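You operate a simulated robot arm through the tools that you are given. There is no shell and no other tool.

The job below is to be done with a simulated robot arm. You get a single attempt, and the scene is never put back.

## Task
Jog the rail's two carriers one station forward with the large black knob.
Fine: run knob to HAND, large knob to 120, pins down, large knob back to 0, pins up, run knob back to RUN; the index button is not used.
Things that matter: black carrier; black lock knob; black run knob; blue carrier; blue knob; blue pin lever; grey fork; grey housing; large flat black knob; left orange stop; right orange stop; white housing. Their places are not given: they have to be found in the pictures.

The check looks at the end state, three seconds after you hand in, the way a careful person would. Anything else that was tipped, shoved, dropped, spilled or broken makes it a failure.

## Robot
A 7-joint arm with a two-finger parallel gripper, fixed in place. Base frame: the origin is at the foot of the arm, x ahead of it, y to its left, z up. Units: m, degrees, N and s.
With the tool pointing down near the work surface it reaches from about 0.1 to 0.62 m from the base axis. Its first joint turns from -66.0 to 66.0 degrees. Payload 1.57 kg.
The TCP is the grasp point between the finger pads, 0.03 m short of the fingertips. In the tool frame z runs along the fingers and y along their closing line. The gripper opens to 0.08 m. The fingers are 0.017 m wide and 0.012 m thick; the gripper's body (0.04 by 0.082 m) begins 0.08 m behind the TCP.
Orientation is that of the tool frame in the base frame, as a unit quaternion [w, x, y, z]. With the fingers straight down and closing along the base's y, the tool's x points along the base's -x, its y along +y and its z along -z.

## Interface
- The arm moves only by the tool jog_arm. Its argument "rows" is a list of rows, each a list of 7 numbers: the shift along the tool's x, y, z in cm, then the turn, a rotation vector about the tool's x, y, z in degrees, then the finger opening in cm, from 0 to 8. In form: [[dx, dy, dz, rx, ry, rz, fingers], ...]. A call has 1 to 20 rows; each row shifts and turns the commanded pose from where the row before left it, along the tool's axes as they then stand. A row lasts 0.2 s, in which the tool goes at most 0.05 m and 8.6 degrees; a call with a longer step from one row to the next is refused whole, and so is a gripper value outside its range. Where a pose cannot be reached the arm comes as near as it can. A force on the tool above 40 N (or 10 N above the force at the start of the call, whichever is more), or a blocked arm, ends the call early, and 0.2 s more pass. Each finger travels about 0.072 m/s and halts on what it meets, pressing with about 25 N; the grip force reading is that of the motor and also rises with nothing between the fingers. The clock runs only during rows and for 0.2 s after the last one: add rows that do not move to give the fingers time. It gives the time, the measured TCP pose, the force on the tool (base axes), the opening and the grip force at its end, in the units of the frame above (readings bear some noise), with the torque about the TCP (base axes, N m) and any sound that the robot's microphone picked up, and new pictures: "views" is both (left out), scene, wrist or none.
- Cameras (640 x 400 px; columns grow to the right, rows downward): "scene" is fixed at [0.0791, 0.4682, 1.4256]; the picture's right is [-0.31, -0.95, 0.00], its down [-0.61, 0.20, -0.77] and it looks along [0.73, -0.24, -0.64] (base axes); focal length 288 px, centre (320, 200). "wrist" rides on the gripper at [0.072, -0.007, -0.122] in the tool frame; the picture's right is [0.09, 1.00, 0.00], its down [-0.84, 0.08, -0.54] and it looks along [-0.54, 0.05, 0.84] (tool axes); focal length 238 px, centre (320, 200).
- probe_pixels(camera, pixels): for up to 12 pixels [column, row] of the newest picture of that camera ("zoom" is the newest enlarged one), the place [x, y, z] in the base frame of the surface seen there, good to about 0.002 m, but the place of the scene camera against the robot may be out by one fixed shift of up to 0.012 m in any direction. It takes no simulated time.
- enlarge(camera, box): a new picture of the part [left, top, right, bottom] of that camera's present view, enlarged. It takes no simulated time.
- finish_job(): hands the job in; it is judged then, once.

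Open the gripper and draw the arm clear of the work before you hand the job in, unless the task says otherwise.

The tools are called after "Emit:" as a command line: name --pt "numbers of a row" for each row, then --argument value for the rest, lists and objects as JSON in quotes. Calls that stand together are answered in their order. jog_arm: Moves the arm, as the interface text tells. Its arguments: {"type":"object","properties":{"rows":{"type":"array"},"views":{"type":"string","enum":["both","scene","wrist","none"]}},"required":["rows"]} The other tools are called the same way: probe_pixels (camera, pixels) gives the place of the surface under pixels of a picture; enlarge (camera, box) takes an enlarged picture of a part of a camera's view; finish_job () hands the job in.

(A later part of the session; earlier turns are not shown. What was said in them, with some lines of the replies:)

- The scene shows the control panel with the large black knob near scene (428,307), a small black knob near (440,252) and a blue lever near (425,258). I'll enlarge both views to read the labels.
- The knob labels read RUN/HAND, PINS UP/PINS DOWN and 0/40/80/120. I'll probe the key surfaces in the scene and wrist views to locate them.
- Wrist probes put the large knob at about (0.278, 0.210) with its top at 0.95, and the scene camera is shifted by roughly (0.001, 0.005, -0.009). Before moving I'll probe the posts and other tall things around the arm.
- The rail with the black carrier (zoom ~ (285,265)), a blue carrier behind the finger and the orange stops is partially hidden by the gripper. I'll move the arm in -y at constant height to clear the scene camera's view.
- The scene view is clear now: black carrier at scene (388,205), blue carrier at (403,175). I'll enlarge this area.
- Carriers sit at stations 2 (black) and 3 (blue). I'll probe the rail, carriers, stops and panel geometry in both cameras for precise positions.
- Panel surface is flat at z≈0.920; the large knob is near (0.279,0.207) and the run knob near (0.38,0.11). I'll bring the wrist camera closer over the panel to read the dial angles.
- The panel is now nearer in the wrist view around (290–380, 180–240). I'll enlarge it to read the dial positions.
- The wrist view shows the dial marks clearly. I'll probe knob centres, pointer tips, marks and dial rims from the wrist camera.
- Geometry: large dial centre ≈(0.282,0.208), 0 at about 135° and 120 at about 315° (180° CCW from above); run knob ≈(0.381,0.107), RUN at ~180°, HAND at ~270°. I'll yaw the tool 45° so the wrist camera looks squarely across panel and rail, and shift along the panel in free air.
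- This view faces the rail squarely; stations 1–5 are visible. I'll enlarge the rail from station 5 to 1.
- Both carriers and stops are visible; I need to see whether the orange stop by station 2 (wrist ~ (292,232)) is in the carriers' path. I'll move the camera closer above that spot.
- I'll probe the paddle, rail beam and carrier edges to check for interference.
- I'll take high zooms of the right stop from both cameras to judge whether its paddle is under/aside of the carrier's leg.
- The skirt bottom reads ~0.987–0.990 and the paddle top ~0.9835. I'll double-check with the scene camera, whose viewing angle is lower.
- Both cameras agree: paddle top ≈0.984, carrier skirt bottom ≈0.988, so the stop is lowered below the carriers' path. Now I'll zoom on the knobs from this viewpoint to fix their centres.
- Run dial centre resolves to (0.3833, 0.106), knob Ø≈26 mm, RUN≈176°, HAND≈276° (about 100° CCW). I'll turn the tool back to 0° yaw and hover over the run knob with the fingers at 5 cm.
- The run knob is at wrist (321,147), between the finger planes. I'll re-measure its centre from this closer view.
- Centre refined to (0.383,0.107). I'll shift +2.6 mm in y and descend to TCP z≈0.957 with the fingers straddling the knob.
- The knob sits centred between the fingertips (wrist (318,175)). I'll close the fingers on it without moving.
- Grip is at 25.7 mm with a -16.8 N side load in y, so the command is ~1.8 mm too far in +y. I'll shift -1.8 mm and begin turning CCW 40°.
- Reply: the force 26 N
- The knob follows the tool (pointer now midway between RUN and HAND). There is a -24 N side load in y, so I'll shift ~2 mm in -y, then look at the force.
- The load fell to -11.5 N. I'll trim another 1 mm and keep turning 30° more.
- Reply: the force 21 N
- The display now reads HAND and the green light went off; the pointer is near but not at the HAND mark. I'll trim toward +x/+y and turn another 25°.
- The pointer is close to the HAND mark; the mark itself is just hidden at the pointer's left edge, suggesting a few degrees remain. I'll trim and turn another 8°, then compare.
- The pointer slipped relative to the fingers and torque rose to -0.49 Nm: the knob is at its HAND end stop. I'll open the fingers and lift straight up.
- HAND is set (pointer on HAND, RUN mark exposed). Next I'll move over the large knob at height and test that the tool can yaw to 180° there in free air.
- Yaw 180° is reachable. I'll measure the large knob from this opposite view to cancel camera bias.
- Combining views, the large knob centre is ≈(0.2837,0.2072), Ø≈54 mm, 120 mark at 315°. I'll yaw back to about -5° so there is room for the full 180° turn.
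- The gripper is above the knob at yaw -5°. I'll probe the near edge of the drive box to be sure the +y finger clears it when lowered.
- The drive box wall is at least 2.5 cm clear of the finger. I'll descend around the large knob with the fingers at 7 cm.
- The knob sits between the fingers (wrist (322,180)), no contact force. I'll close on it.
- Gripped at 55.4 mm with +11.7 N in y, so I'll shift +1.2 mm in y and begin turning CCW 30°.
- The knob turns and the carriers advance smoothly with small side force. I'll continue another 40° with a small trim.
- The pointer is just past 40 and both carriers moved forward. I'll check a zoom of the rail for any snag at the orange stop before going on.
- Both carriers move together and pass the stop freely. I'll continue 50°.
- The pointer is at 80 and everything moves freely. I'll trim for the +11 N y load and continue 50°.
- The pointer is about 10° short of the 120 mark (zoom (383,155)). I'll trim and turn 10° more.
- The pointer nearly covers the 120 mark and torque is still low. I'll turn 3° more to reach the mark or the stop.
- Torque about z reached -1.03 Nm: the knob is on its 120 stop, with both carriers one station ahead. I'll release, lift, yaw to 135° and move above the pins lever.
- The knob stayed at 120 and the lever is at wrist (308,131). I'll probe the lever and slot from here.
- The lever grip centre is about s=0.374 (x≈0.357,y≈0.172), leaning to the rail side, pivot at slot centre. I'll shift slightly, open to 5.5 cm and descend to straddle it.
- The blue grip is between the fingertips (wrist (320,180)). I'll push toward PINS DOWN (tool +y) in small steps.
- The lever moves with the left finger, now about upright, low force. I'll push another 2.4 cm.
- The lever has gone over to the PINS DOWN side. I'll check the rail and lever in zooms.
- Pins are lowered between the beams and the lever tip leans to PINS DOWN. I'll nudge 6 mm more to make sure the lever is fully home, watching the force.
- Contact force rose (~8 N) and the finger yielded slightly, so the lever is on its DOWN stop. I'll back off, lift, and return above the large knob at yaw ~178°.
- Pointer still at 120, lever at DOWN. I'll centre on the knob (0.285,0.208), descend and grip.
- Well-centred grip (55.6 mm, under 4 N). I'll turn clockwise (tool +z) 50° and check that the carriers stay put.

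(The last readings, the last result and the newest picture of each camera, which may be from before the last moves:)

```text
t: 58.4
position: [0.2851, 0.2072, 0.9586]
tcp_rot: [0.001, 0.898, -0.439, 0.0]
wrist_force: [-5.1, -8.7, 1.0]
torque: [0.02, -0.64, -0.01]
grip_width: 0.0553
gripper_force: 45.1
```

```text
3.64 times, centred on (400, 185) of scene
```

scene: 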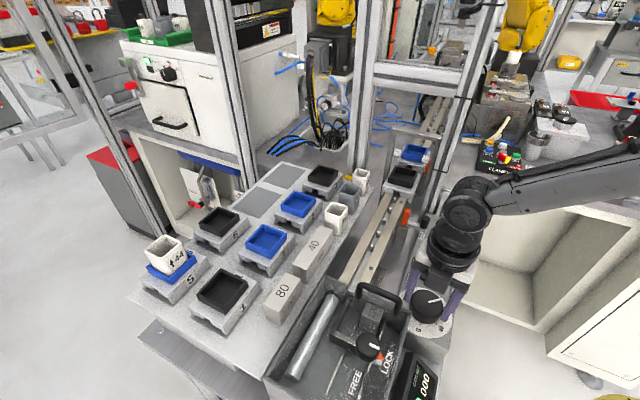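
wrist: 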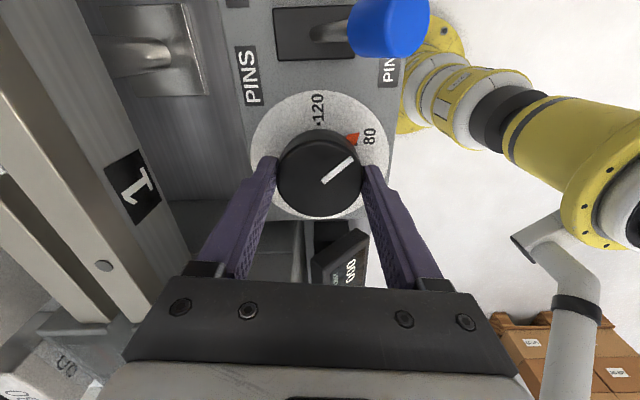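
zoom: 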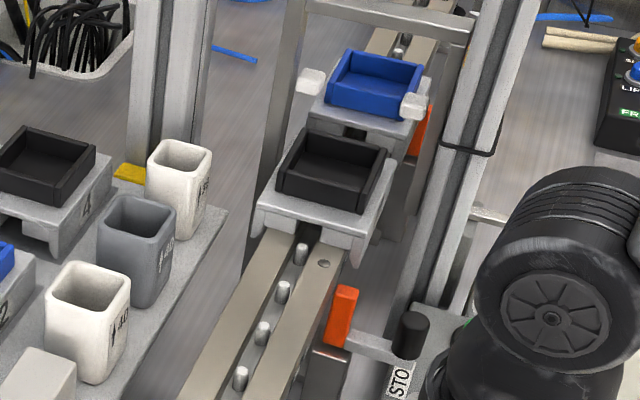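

The carriers stayed in place while the pin bar comes back. I'll trim and continue another 60°.

Emit:
jog_arm --pt "0.03 0.07 0 0 0 5 4" --pt "0 0 0 0 0 5 4" --pt "0 0 0 0 0 5 4" --pt "0 0 0 0 0 5 4" --pt "0 0 0 0 0 5 4" --pt "0 0 0 0 0 5 4" --pt "0 0 0 0 0 5 4" --pt "0 0 0 0 0 5 4" --pt "0 0 0 0 0 5 4" --pt "0 0 0 0 0 5 4" --pt "0 0 0 0 0 5 4" --pt "0 0 0 0 0 5 4" --pt "0 0 0 0 0 0 4" --views "both"

```text
t: 61.2
position: [0.2835, 0.208, 0.9575]
tcp_rot: [0.0, -0.559, 0.829, 0.0]
wrist_force: [-9.9, 7.5, -3.2]
torque: [-0.49, 0.01, -0.01]
grip_width: 0.0555
gripper_force: 44.7
```

scene: 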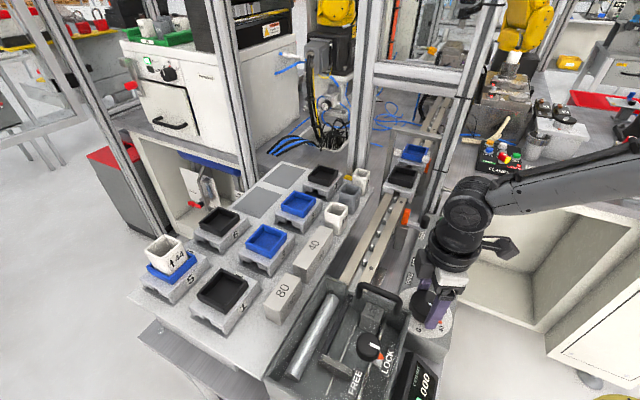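
wrist: 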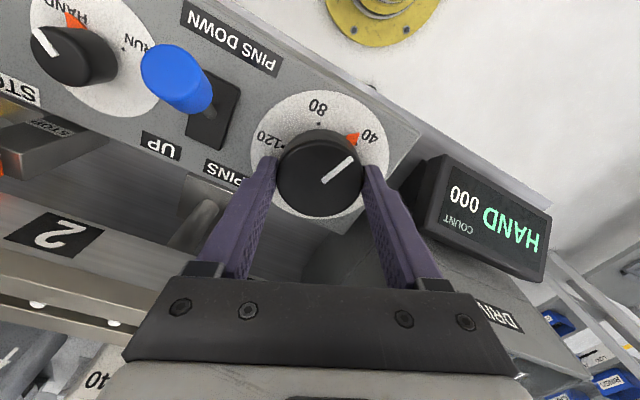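

Pointer passes 40 going back; carriers still in place. I'll trim and turn another 60°.

Emit:
jog_arm --pt "-0.03 0.1 0 0 0 5 4" --pt "0 0 0 0 0 5 4" --pt "0 0 0 0 0 5 4" --pt "0 0 0 0 0 5 4" --pt "0 0 0 0 0 5 4" --pt "0 0 0 0 0 5 4" --pt "0 0 0 0 0 5 4" --pt "0 0 0 0 0 5 4" --pt "0 0 0 0 0 5 4" --pt "0 0 0 0 0 5 4" --pt "0 0 0 0 0 5 4" --pt "0 0 0 0 0 5 4" --pt "0 0 0 0 0 0 4" --views "both"

Emit:
enlarge --camera "wrist" --box '[240, 80, 400, 230]'

```text
t: 64.0
position: [0.2839, 0.207, 0.9585]
tcp_rot: [0.001, -0.071, 0.998, -0.001]
wrist_force: [1.5, -3.2, -12.7]
torque: [-0.12, -0.67, -0.07]
grip_width: 0.0555
gripper_force: 45.0
```

scene: 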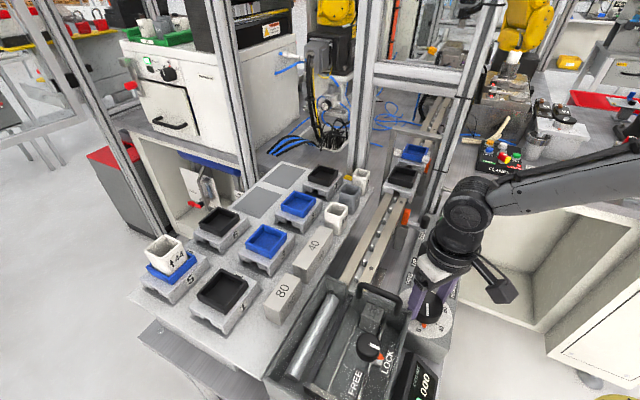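
wrist: 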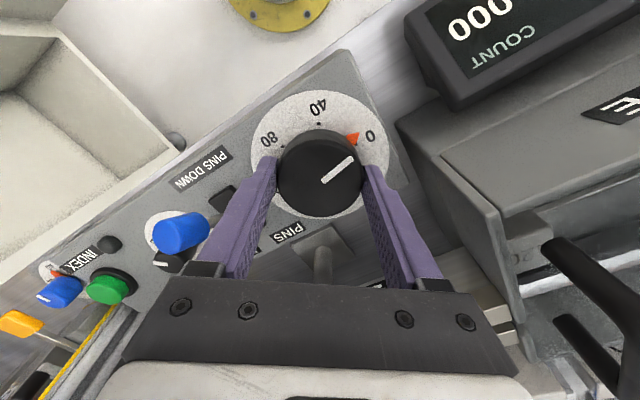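

```text
2.67 times, centred on (320, 155) of wrist
```

zoom: 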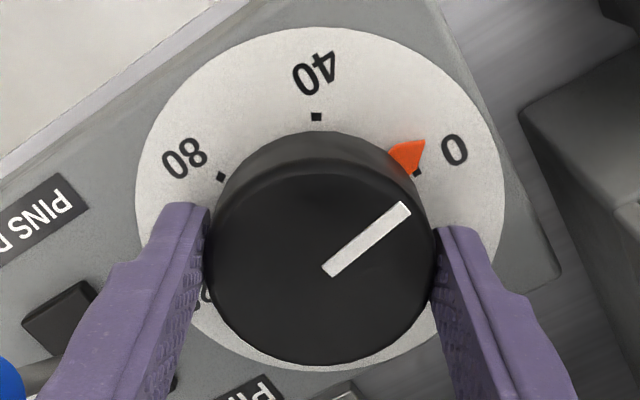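

The pointer is ~10° short of the 0 mark (zoom (418,172)). I'll turn 12° more and watch for the stop torque.

Emit:
jog_arm --pt "0 0 0.03 0 0 4 4" --pt "0 0 0 0 0 4 4" --pt "0 0 0 0 0 2 4" --pt "0 0 0 0 0 1.5 4" --pt "0 0 0 0 0 0 4" --views "wrist"

Emit:
enlarge --camera "wrist" --box '[240, 80, 400, 230]'

```text
t: 65.2
position: [0.2824, 0.2081, 0.958]
tcp_rot: [0.0, 0.029, 1.0, 0.0]
wrist_force: [2.5, -6.5, -3.9]
torque: [0.38, 0.56, 0.54]
grip_width: 0.0552
gripper_force: 45.3
```

wrist: 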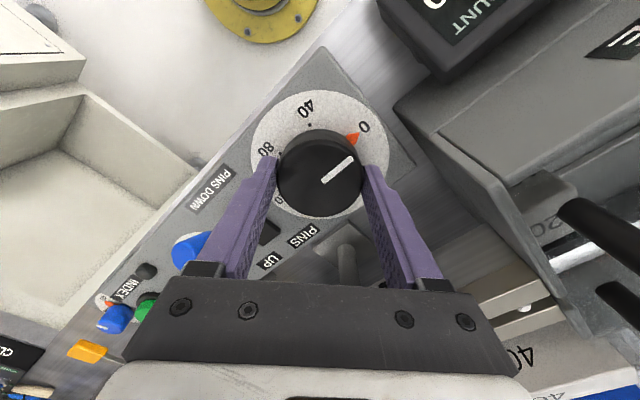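

```text
2.67 times, centred on (320, 155) of wrist
```

zoom: 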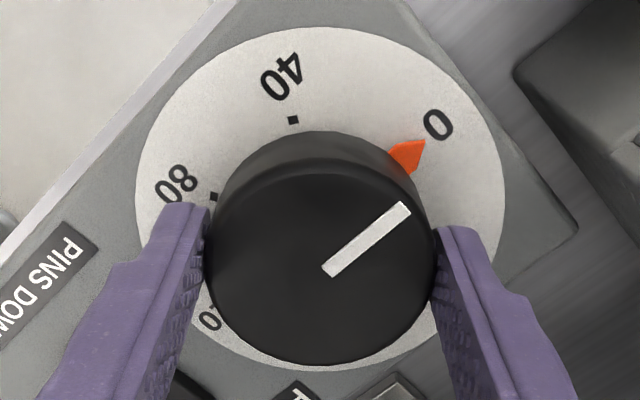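

Torque +0.54 Nm and the pointer covers the 0 mark: the knob is on its 0 stop. I'll nudge 1° more, release, lift, and yaw to -45° above the lever.

Emit:
jog_arm --pt "0 0 0 0 0 1 4" --pt "0 0 0 0 0 0 4" --pt "0 0 0 0 0 -1 5.6" --pt "0 0 0 0 0 0 7" --pt "0 0 0 0 0 0 7" --pt "0 0 -2 0 0 0 7" --pt "0 0 -4 0 0 0 7" --pt "0 0 -4 0 0 0 7" --pt "0 0 -2 0 0 0 7" --pt "0 0 0 0 0 7 6" --pt "0 0 0 0 0 7 5.5" --pt "0 0 0 0 0 7 5.5" --pt "0 0 0 0 0 7 5.5" --pt "0 0 0 0 0 7 5.5" --pt "0 0 0 0 0 6.7 5.5" --pt "-3.84 -1.58 0 0 0 0 5.5" --pt "-3.84 -1.58 0 0 0 0 5.5" --pt "0 0 0 0 0 0 5.5" --pt "0 0 0 0 0 0 5.5" --views "both"

```text
t: 69.2
position: [0.3159, 0.1299, 1.0781]
tcp_rot: [0.0, 0.384, 0.923, -0.001]
wrist_force: [-0.1, -0.8, -0.4]
torque: [-0.03, 0.01, -0.02]
grip_width: 0.055
gripper_force: 0.1
```

scene: 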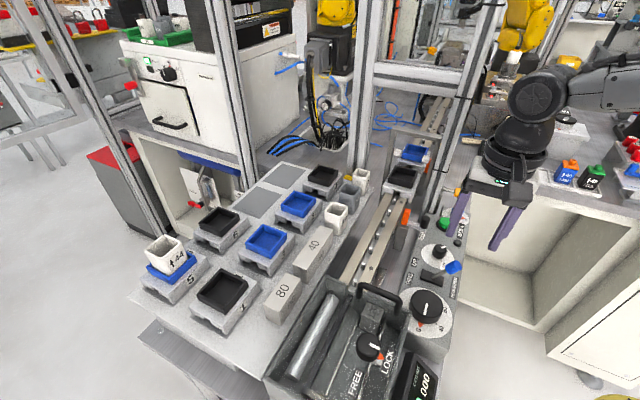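
wrist: 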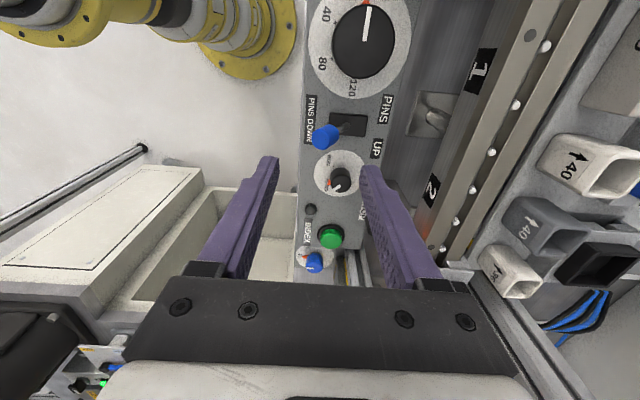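

The tool is at yaw -45° near the lever; I'll check the large knob's position and probe the lever tip (wrist (326,136)).

Emit:
enlarge --camera "wrist" --box '[290, 0, 430, 180]'

Emit:
probe_pixels --camera "wrist" --pixels '[[322, 136], [326, 130], [326, 143], [335, 132], [343, 129], [348, 126], [318, 140], [362, 122], [330, 122], [365, 40], [320, 132], [316, 134]]'

Emit:
enlarge --camera "scene" --box '[360, 130, 470, 350]'

```text
2.22 times, centred on (360, 90) of wrist
```

zoom: 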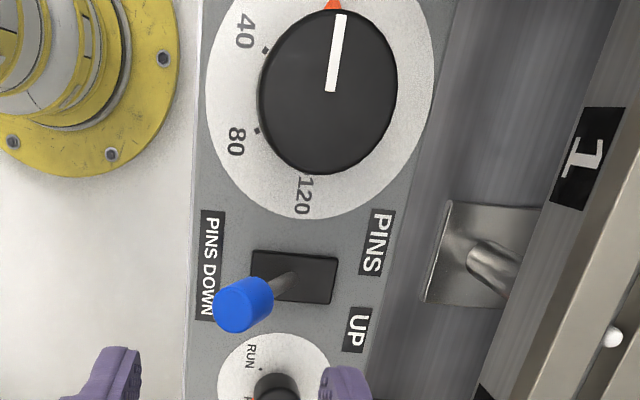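

```text
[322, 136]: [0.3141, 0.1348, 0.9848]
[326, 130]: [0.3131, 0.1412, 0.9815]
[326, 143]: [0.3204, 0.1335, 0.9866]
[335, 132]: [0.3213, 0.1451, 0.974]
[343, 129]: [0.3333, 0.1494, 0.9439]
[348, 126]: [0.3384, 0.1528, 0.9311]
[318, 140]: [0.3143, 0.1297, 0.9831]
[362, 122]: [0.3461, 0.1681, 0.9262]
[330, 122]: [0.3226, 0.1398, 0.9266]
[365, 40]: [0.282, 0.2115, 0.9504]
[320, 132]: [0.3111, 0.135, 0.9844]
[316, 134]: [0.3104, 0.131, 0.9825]
```

```text
1.82 times, centred on (415, 240) of scene
```

zoom: 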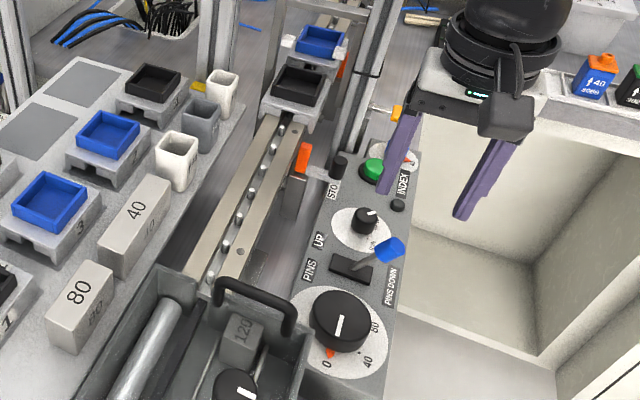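

Large knob reads 0 and the lever grip is at s≈0.316, right under the tool. I'll descend to straddle it.

Emit:
jog_arm --pt "0.1 0.1 2 0 0 0 5.5" --pt "0 0 2.5 0 0 0 5.5" --pt "0 0 2.5 0 0 0 5.5" --pt "0 0 1.5 0 0 0 5.5" --pt "0 0 0.8 0 0 0 5.5" --pt "0 0 0 0 0 0 5.5" --pt "0 0 0 0 0 0 5.5" --views "wrist"

```text
t: 70.8
position: [0.3155, 0.1319, 0.9853]
tcp_rot: [0.001, 0.384, 0.923, 0.001]
wrist_force: [-0.8, 0.6, -0.3]
torque: [0.05, 0.01, -0.01]
grip_width: 0.0551
gripper_force: 0.0
```

wrist: 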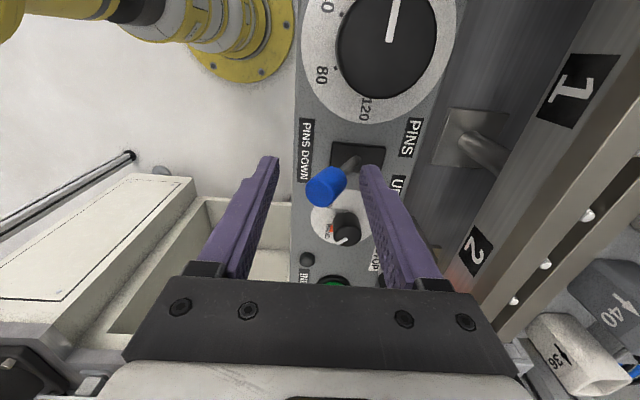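

The blue grip (wrist (325,187)) is between the fingers. I'll push toward UP (tool +y).

Emit:
jog_arm --pt "0 0.8 0 0 0 0 5.5" --pt "0 0.8 0 0 0 0 5.5" --pt "0 0.8 0 0 0 0 5.5" --pt "0 0.8 0 0 0 0 5.5" --pt "0 0.8 0 0 0 0 5.5" --pt "0 0.6 0 0 0 0 5.5" --pt "0 0.6 0 0 0 0 5.5" --pt "0 0.6 0 0 0 0 5.5" --pt "0 0 0 0 0 0 5.5" --views "both"

```text
t: 72.8
position: [0.3554, 0.1734, 0.9858]
tcp_rot: [-0.001, 0.383, 0.924, -0.001]
wrist_force: [0.1, 0.6, 0.0]
torque: [0.0, 0.03, 0.02]
grip_width: 0.055
gripper_force: 0.3
```

scene: 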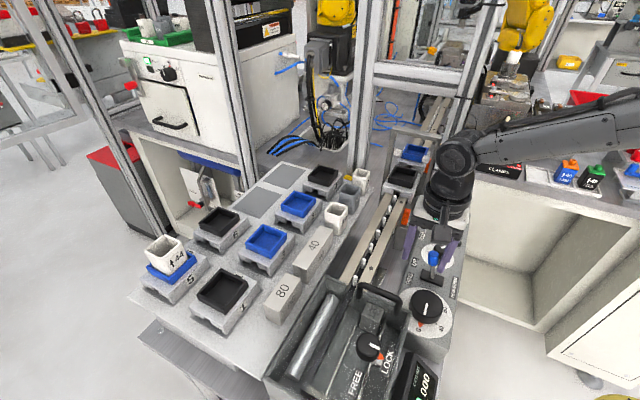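
wrist: 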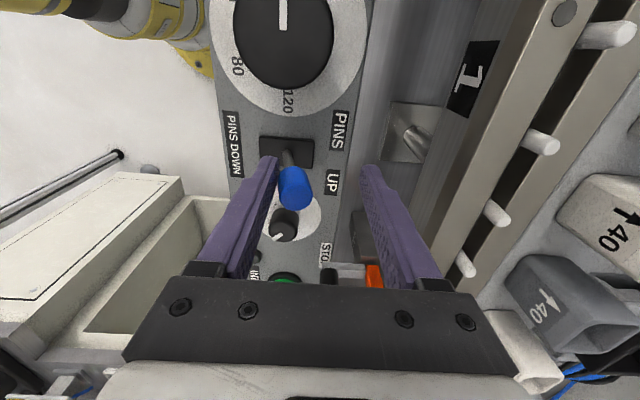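

Pins rose and the lever is past upright. I'll keep pushing in 5 mm steps until the UP stop gives force.

Emit:
jog_arm --pt "0 0.5 0 0 0 0 5.5" --pt "0 0.5 0 0 0 0 5.5" --pt "0 0 0 0 0 0 5.5" --views "wrist"

Emit:
enlarge --camera "wrist" --box '[210, 80, 400, 260]'

```text
t: 73.6
position: [0.3632, 0.1808, 0.9851]
tcp_rot: [0.0, 0.384, 0.923, 0.0]
wrist_force: [0.3, 0.1, 0.9]
torque: [0.0, 0.02, 0.03]
grip_width: 0.0551
gripper_force: 0.1
```

wrist: 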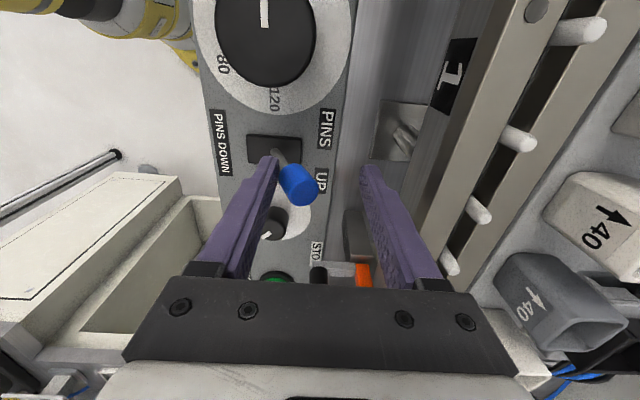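

```text
2.22 times, centred on (305, 170) of wrist
```

zoom: 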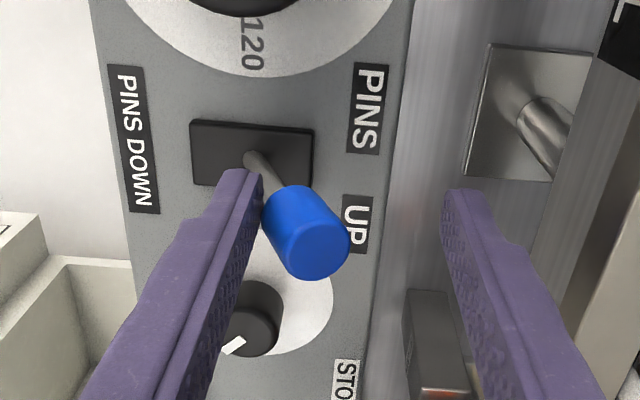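

The lever leans to UP but no stop force yet. I'll push 6 mm more.

Emit:
jog_arm --pt "0 0.3 0 0 0 0 5.5" --pt "0 0.3 0 0 0 0 5.5" --pt "0 0 0 0 0 0 5.5" --views "wrist"

Emit:
enlarge --camera "wrist" --box '[210, 80, 400, 260]'

```text
t: 74.4
position: [0.367, 0.1848, 0.9856]
tcp_rot: [0.0, 0.383, 0.924, 0.0]
wrist_force: [-3.0, -4.1, 0.7]
torque: [-0.14, 0.1, -0.01]
grip_width: 0.0603
gripper_force: 2.5
```

wrist: 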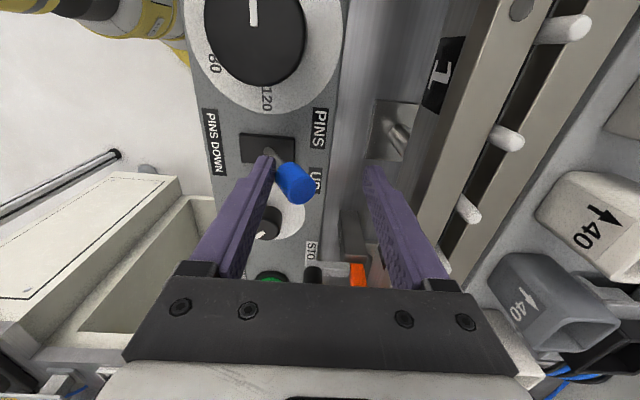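

```text
2.22 times, centred on (305, 170) of wrist
```

zoom: 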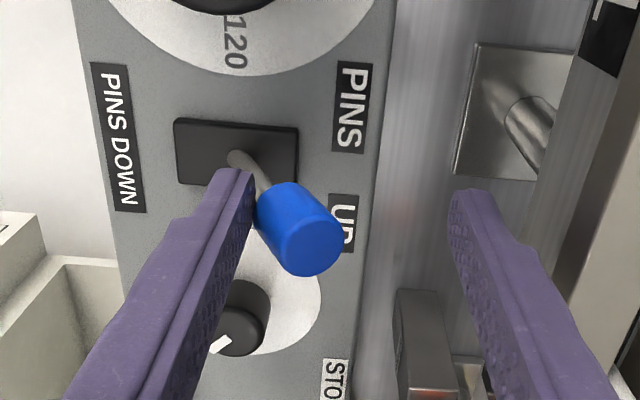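

Force (-3,-4 N) with the finger yielding slightly: the lever is on its UP stop. I'll back off, lift, and yaw to 90° for the run knob.

Emit:
jog_arm --pt "0 -0.9 0 0 0 0 5.5" --pt "0 0 -4 0 0 0 5.5" --pt "0 0 -4 0 0 0 5.5" --pt "0 0 0 0 0 -8.4 5.5" --pt "0 0 0 0 0 -8.4 5.5" --pt "0 0 0 0 0 -8.4 5.5" --pt "0 0 0 0 0 -8.4 5.5" --pt "0 0 0 0 0 -8.4 5.5" --pt "0 0 0 0 0 -8.4 5.5" --pt "0 0 0 0 0 -8.4 5.5" --pt "0 0 0 0 0 -8.4 5.5" --pt "0 0 0 0 0 -8.4 5.5" --pt "0 0 0 0 0 -8.4 5.5" --pt "0 0 0 0 0 -8.4 5" --pt "0 0 0 0 0 -8.4 5" --pt "0 0 0 0 0 -8.4 5" --pt "0 0 0 0 0 -8.4 5" --pt "0 0 0 0 0 -8.4 5" --pt "0 0 0 0 0 -8.4 5" --pt "0 0 0 0 0 0 5" --views "both"

```text
t: 78.6
position: [0.3618, 0.1777, 1.0648]
tcp_rot: [0.0, -0.704, 0.711, 0.001]
wrist_force: [0.6, 1.0, 0.2]
torque: [0.0, 0.03, -0.02]
grip_width: 0.0499
gripper_force: 0.0
```

scene: 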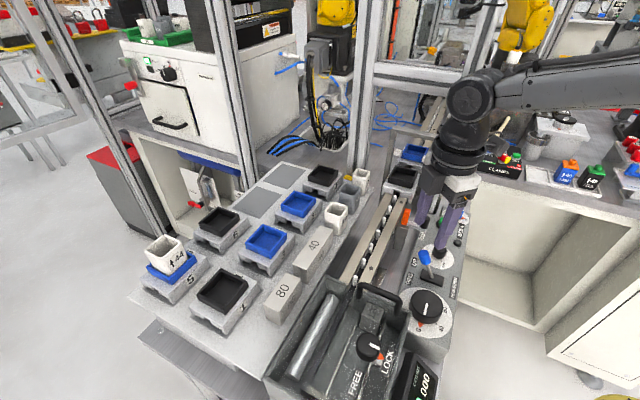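
wrist: 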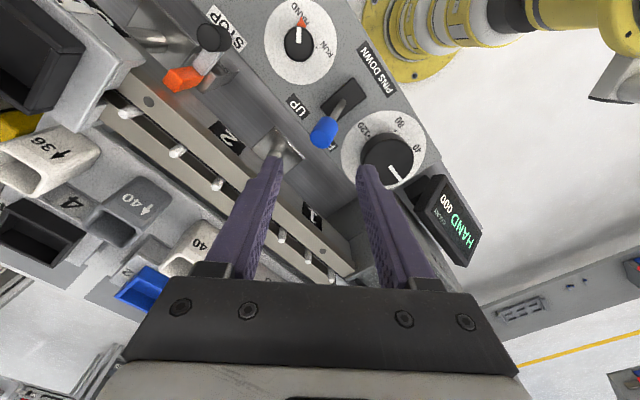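

Pins are up and the knob display still shows HAND. I'll move over the run knob at (0.385,0.1045) and descend to straddle it.

Emit:
jog_arm --pt "3.66 -1.15 0 0 0 0 5" --pt "3.66 -1.15 0 0 0 0 5" --pt "0 0 0 0 0 0 5" --pt "0 0 3 0 0 0 5" --pt "0 0 3 0 0 0 5" --pt "0 0 2.5 0 0 0 5" --pt "0 0 2.2 0 0 0 5" --pt "0 0 0 0 0 0 5" --pt "0 0 0 0 0 0 5" --views "wrist"

```text
t: 80.6
position: [0.3829, 0.1052, 0.9577]
tcp_rot: [0.0, -0.703, 0.711, 0.0]
wrist_force: [0.8, 0.5, -0.7]
torque: [0.01, 0.05, -0.01]
grip_width: 0.05
gripper_force: 0.0
```

wrist: 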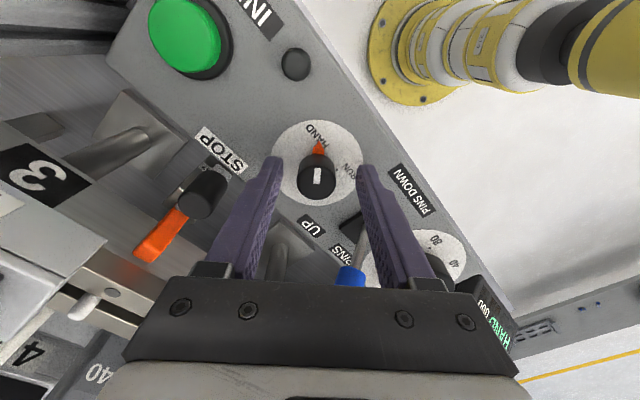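

The knob (wrist (316,172)) is between the fingers, about 1 mm to the left. I'll shift 1 mm and close.

Emit:
jog_arm --pt "0 -0.1 0 0 0 0 3.5" --pt "0 0 0 0 0 0 2" --pt "0 0 0 0 0 0 1.5" --pt "0 0 0 0 0 0 1.5" --views "none"

```text
t: 81.6
position: [0.3852, 0.1039, 0.9583]
tcp_rot: [0.001, -0.702, 0.712, -0.001]
wrist_force: [10.9, 0.7, -3.6]
torque: [-0.02, 0.15, 0.0]
grip_width: 0.0258
gripper_force: 36.9
```

Gripped at 25.8 mm with +10.9 N in x; I'll trim +1 mm x and turn clockwise 50°.

Emit:
jog_arm --pt "0 -0.1 0 0 0 0 1.5" --pt "0 0 0 0 0 5 1.5" --pt "0 0 0 0 0 5 1.5" --pt "0 0 0 0 0 5 1.5" --pt "0 0 0 0 0 5 1.5" --pt "0 0 0 0 0 5 1.5" --pt "0 0 0 0 0 5 1.5" --pt "0 0 0 0 0 5 1.5" --pt "0 0 0 0 0 5 1.5" --pt "0 0 0 0 0 5 1.5" --pt "0 0 0 0 0 5 1.5" --pt "0 0 0 0 0 0 1.5" --views "wrist"

```text
t: 84.2
position: [0.3839, 0.1053, 0.9575]
tcp_rot: [-0.001, -0.335, 0.942, 0.001]
wrist_force: [-21.6, 8.5, 15.0]
torque: [0.25, 0.02, 0.05]
grip_width: 0.0257
gripper_force: 37.0
```

wrist: 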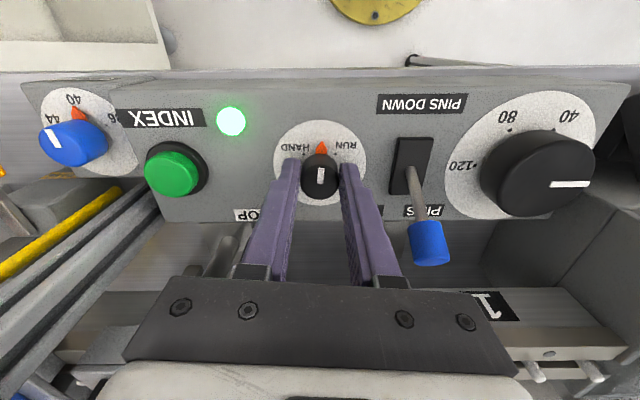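

The green light is back on at mid-travel. I'll trim for the -21.6 N x load and continue 35°.

Emit:
jog_arm --pt "0.1 0.17 -0.05 0 0 0 1.5" --pt "0 0 0 0 0 5 1.5" --pt "0 0 0 0 0 5 1.5" --pt "0 0 0 0 0 5 1.5" --pt "0 0 0 0 0 5 1.5" --pt "0 0 0 0 0 5 1.5" --pt "0 0 0 0 0 5 1.5" --pt "0 0 0 0 0 5 1.5" --pt "0 0 0 0 0 0 1.5" --views "wrist"

Emit:
enlarge --camera "wrist" --box '[270, 110, 370, 210]'

```text
t: 86.2
position: [0.3828, 0.1063, 0.9585]
tcp_rot: [-0.001, -0.036, 0.999, 0.001]
wrist_force: [-8.4, 21.1, -9.8]
torque: [0.09, -0.75, 0.01]
grip_width: 0.0259
gripper_force: 36.7
```

wrist: 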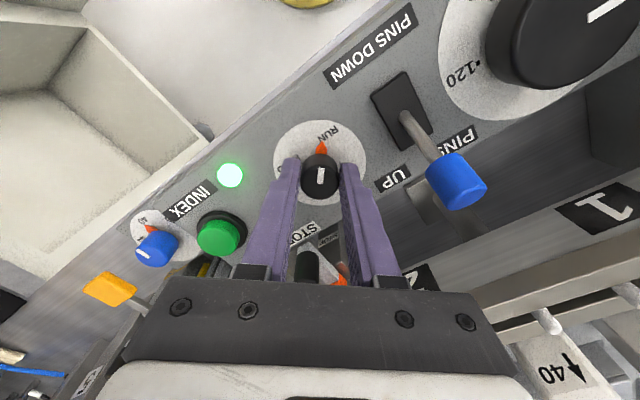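

```text
4.00 times, centred on (320, 160) of wrist
```

zoom: 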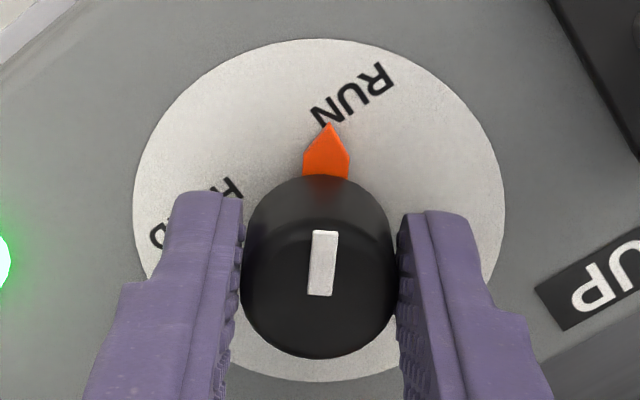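

The pointer is near RUN. I'll trim +1.6 mm y and turn the last ~12°, watching for the stop.

Emit:
jog_arm --pt "0.05 0.16 0 0 0 0 1.5" --pt "0 0 0 0 0 4 1.5" --pt "0 0 0 0 0 4 1.5" --pt "0 0 0 0 0 4 1.5" --pt "0 0 0 0 0 0 1.5" --views "wrist"

Emit:
enlarge --camera "wrist" --box '[270, 110, 370, 210]'

```text
t: 87.4
position: [0.3824, 0.1078, 0.9586]
tcp_rot: [0.0, 0.068, 0.998, 0.0]
wrist_force: [-2.1, 4.3, -7.8]
torque: [0.02, 0.07, 0.11]
grip_width: 0.0253
gripper_force: 35.8
```

wrist: 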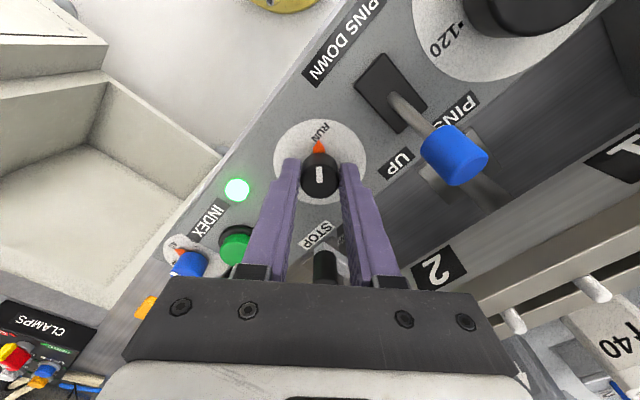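

```text
4.00 times, centred on (320, 160) of wrist
```

zoom: 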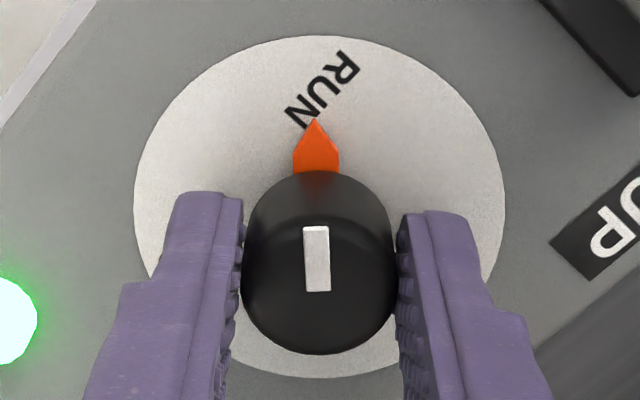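

The knob slipped in the fingers over the last degrees, so it is on the RUN stop with the pointer at RUN. I'll open, lift and inspect.

Emit:
jog_arm --pt "0 0 0 0 0 0 2.6" --pt "0 0 0 0 0 0 5" --pt "0 0 0 0 0 0 5" --pt "0 0 -2 0 0 0 5" --pt "0 0 -4 0 0 0 5" --pt "0 0 -4 0 0 0 5" --pt "0 0 0 0 0 0 5" --views "both"

Emit:
enlarge --camera "wrist" --box '[280, 90, 370, 180]'

Emit:
enlarge --camera "wrist" --box '[200, 0, 520, 280]'

```text
t: 89.0
position: [0.3844, 0.1059, 1.0592]
tcp_rot: [-0.001, 0.068, 0.998, 0.001]
wrist_force: [0.9, -0.4, -0.1]
torque: [0.03, -0.01, 0.03]
grip_width: 0.0499
gripper_force: 0.0
```

scene: 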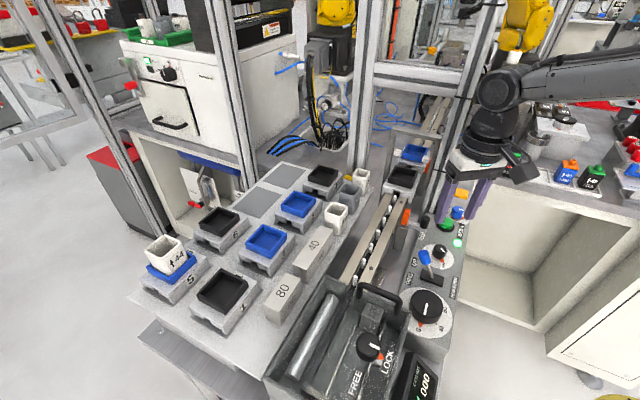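
wrist: 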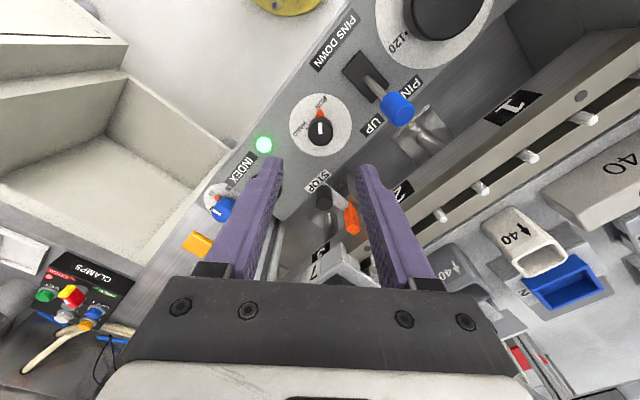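

```text
4.44 times, centred on (325, 135) of wrist
```

zoom: 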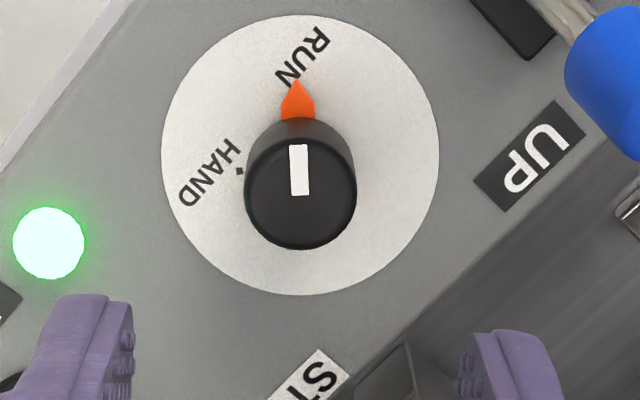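

```text
1.43 times, centred on (360, 140) of wrist
```

zoom: 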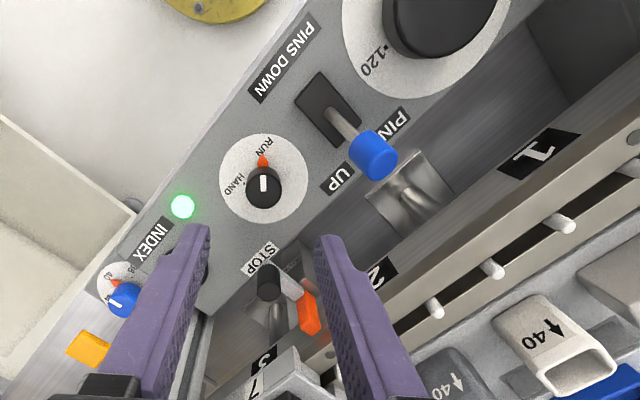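

The pointer is at RUN and the green light is on. I'll measure the pointer angle more exactly against the initial one.

Emit:
enlarge --camera "wrist" --box '[290, 95, 350, 155]'

Emit:
probe_pixels --camera "zoom" --pixels '[[320, 60], [280, 110]]'

```text
6.67 times, centred on (320, 125) of wrist
```

zoom: 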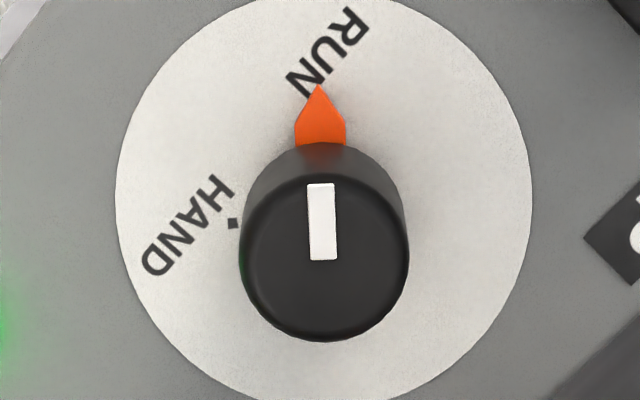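

```text
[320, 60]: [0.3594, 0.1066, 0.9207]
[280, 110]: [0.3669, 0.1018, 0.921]
```

Pointer is within a few degrees of its initial angle; to be certain it is fully home I'll descend again, regrip and turn a few degrees against the stop.

Emit:
jog_arm --pt "0 0 3 0 0 0 5" --pt "0 0 3 0 0 0 5" --pt "0 0 2.5 0 0 0 5" --pt "0 0 1.5 0 0 0 5" --pt "0 0 0 0 0 0 5" --pt "0 0 0 0 0 0 3.5" --pt "0 0 0 0 0 0 2" --pt "0 0 0 0 0 0 1.5" --pt "0 0 0 0 0 0 1.5" --views "none"

Emit:
jog_arm --pt "0 0 0 0 0 2 1.5" --pt "0 0 0 0 0 2 1.5" --pt "0 0 0 0 0 1 1.5" --pt "0 0 0 0 0 0 1.5" --views "wrist"

Emit:
enlarge --camera "wrist" --box '[270, 110, 370, 210]'

```text
t: 91.0
position: [0.3832, 0.1081, 0.9587]
tcp_rot: [0.0, 0.068, 0.998, 0.0]
wrist_force: [0.2, 4.8, -4.4]
torque: [0.04, -0.4, 0.03]
grip_width: 0.0254
gripper_force: 36.7
```

```text
t: 92.0
position: [0.3824, 0.106, 0.9589]
tcp_rot: [-0.001, 0.111, 0.994, -0.001]
wrist_force: [-2.5, 8.2, -6.0]
torque: [0.18, -0.05, 0.49]
grip_width: 0.0255
gripper_force: 37.0
```

wrist: 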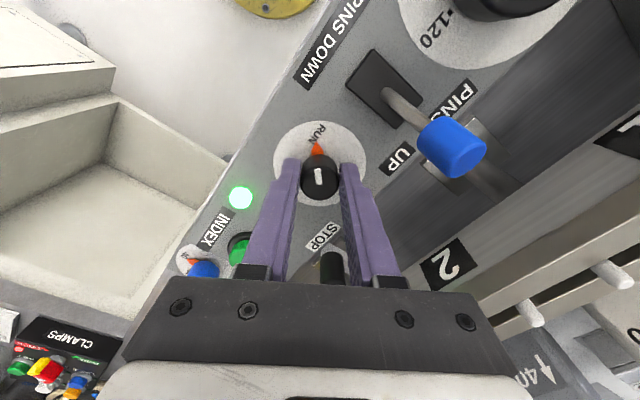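

```text
4.00 times, centred on (320, 160) of wrist
```

zoom: 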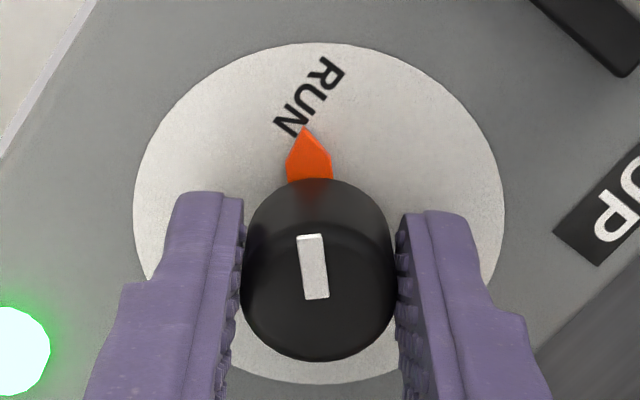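

Torque 0.49 Nm with slip: the knob is hard on the RUN stop. I'll release, lift and retreat clear of the work.

Emit:
jog_arm --pt "0 0 0 0 0 -2 2.6" --pt "0 0 0 0 0 0 5" --pt "0 0 0 0 0 0 5" --pt "0 0 -2 0 0 0 5" --pt "0 0 -4 0 0 0 6" --pt "0 0 -4 0 0 0 8" --pt "0 0 -4 0 0 0 8" --pt "0 0 -4 0 0 0 8" --pt "0 0 -4 0 0 0 8" --pt "3 -2.5 -2 0 0 0 8" --pt "3 -2.5 0 0 0 0 8" --pt "3 -2.5 0 0 0 0 8" --pt "0 0 0 0 0 0 8" --pt "0 0 0 0 0 0 8" --views "both"

Emit:
enlarge --camera "scene" --box '[360, 130, 470, 240]'

Emit:
enlarge --camera "scene" --box '[340, 230, 470, 400]'

Emit:
enlarge --camera "wrist" --box '[240, 60, 560, 260]'

```text
t: 95.0
position: [0.2796, 0.0503, 1.197]
tcp_rot: [0.0, 0.093, 0.996, 0.0]
wrist_force: [-0.3, -0.6, 0.3]
torque: [-0.01, -0.04, 0.02]
grip_width: 0.0798
gripper_force: 0.1
```

scene: 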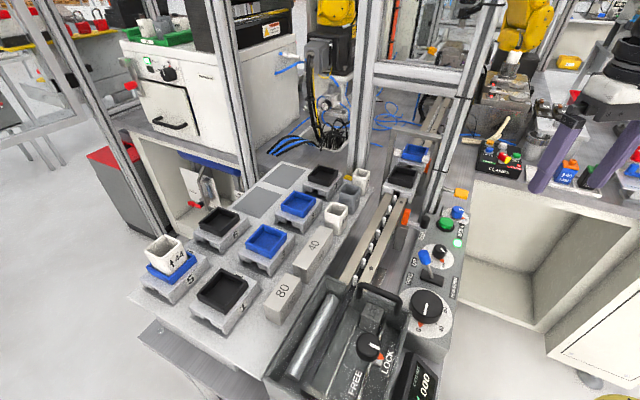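
wrist: 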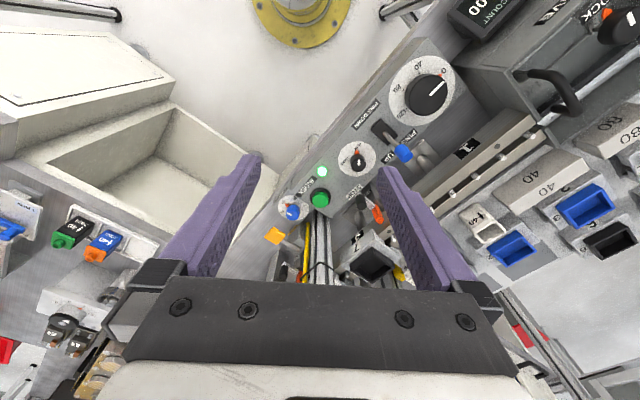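

```text
3.64 times, centred on (415, 185) of scene
```

zoom: 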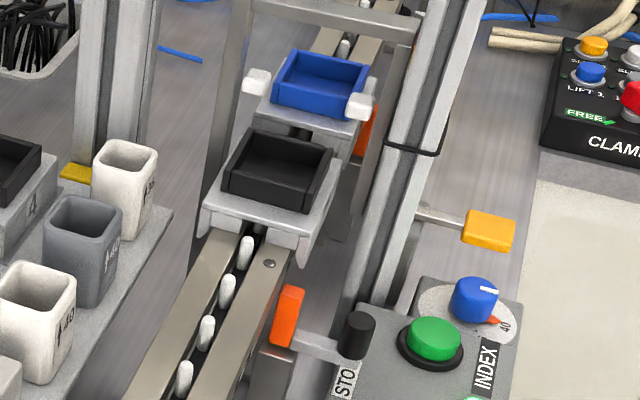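

```text
2.35 times, centred on (405, 315) of scene
```

zoom: 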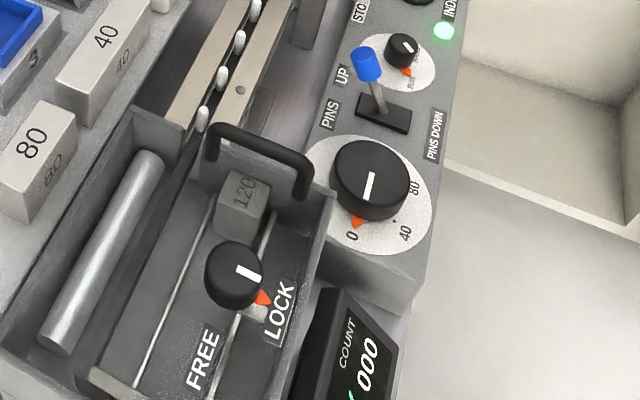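

```text
2.00 times, centred on (400, 160) of wrist
```

zoom: 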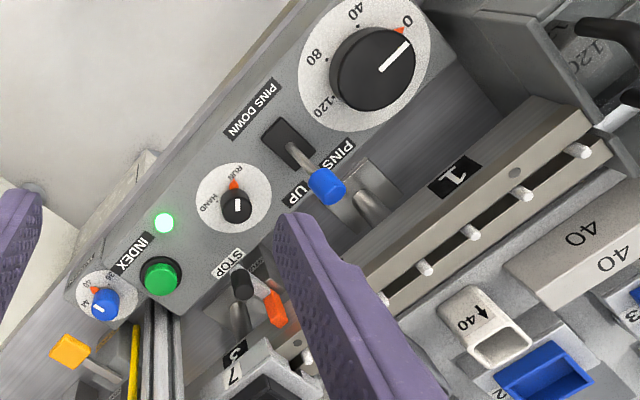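

All controls read as required: READY light on, knob at 0, lever UP, pins up, run knob at RUN. A last probe to confirm the carriers' positions against stations 3 and 4.

Emit:
probe_pixels --camera "scene" --pixels '[[402.6, 177.3], [414.5, 153.1], [405, 222], [430, 165]]'

Emit:
enlarge --camera "scene" --box '[130, 150, 370, 320]'

```text
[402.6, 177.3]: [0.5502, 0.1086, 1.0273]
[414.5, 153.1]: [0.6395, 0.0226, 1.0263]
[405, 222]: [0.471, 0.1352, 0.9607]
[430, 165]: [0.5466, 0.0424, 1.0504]
```

```text
2.35 times, centred on (250, 235) of scene
```

zoom: 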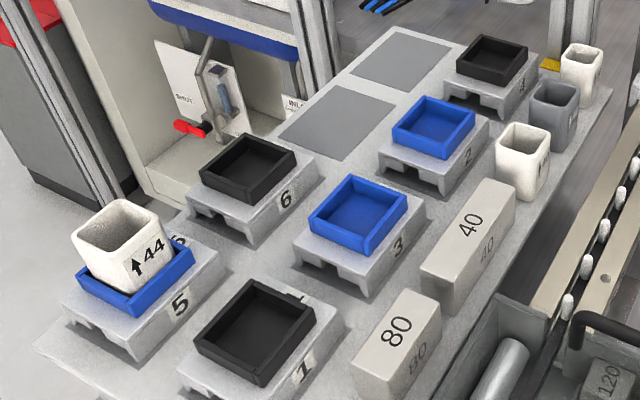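

The black carrier is now at (0.550,0.109), the spot where the blue one started (station 3). The blue carrier is 0.12 m further on, at station 4. Nothing else has moved and the arm is clear with the gripper open, so I'm handing in.

Emit:
finish_job

```text
The job is handed in.
```

I jogged both carriers one station forward and handed the job in. The hand-in gave no verdict.

- **Carriers:** the black carrier now sits where the blue one started, at station 3. The blue carrier is about 0.12 m further on, at station 4. They stayed put while the pin bar came back to 0.
- **Large knob:** I turned it to its 120 stop and then back to its 0 stop.
- **Pins:** the lever is back at UP and the pins are raised.
- **Run knob:** it went to HAND for the jog and is back on its RUN stop, with the green light on.
- **Everything else:** I didn't use the index button. In the last pictures nothing else had moved. The orange stops sit just below the carriers, which passed over the right-hand one without catching.

The gripper is open and the arm is clear of the work.
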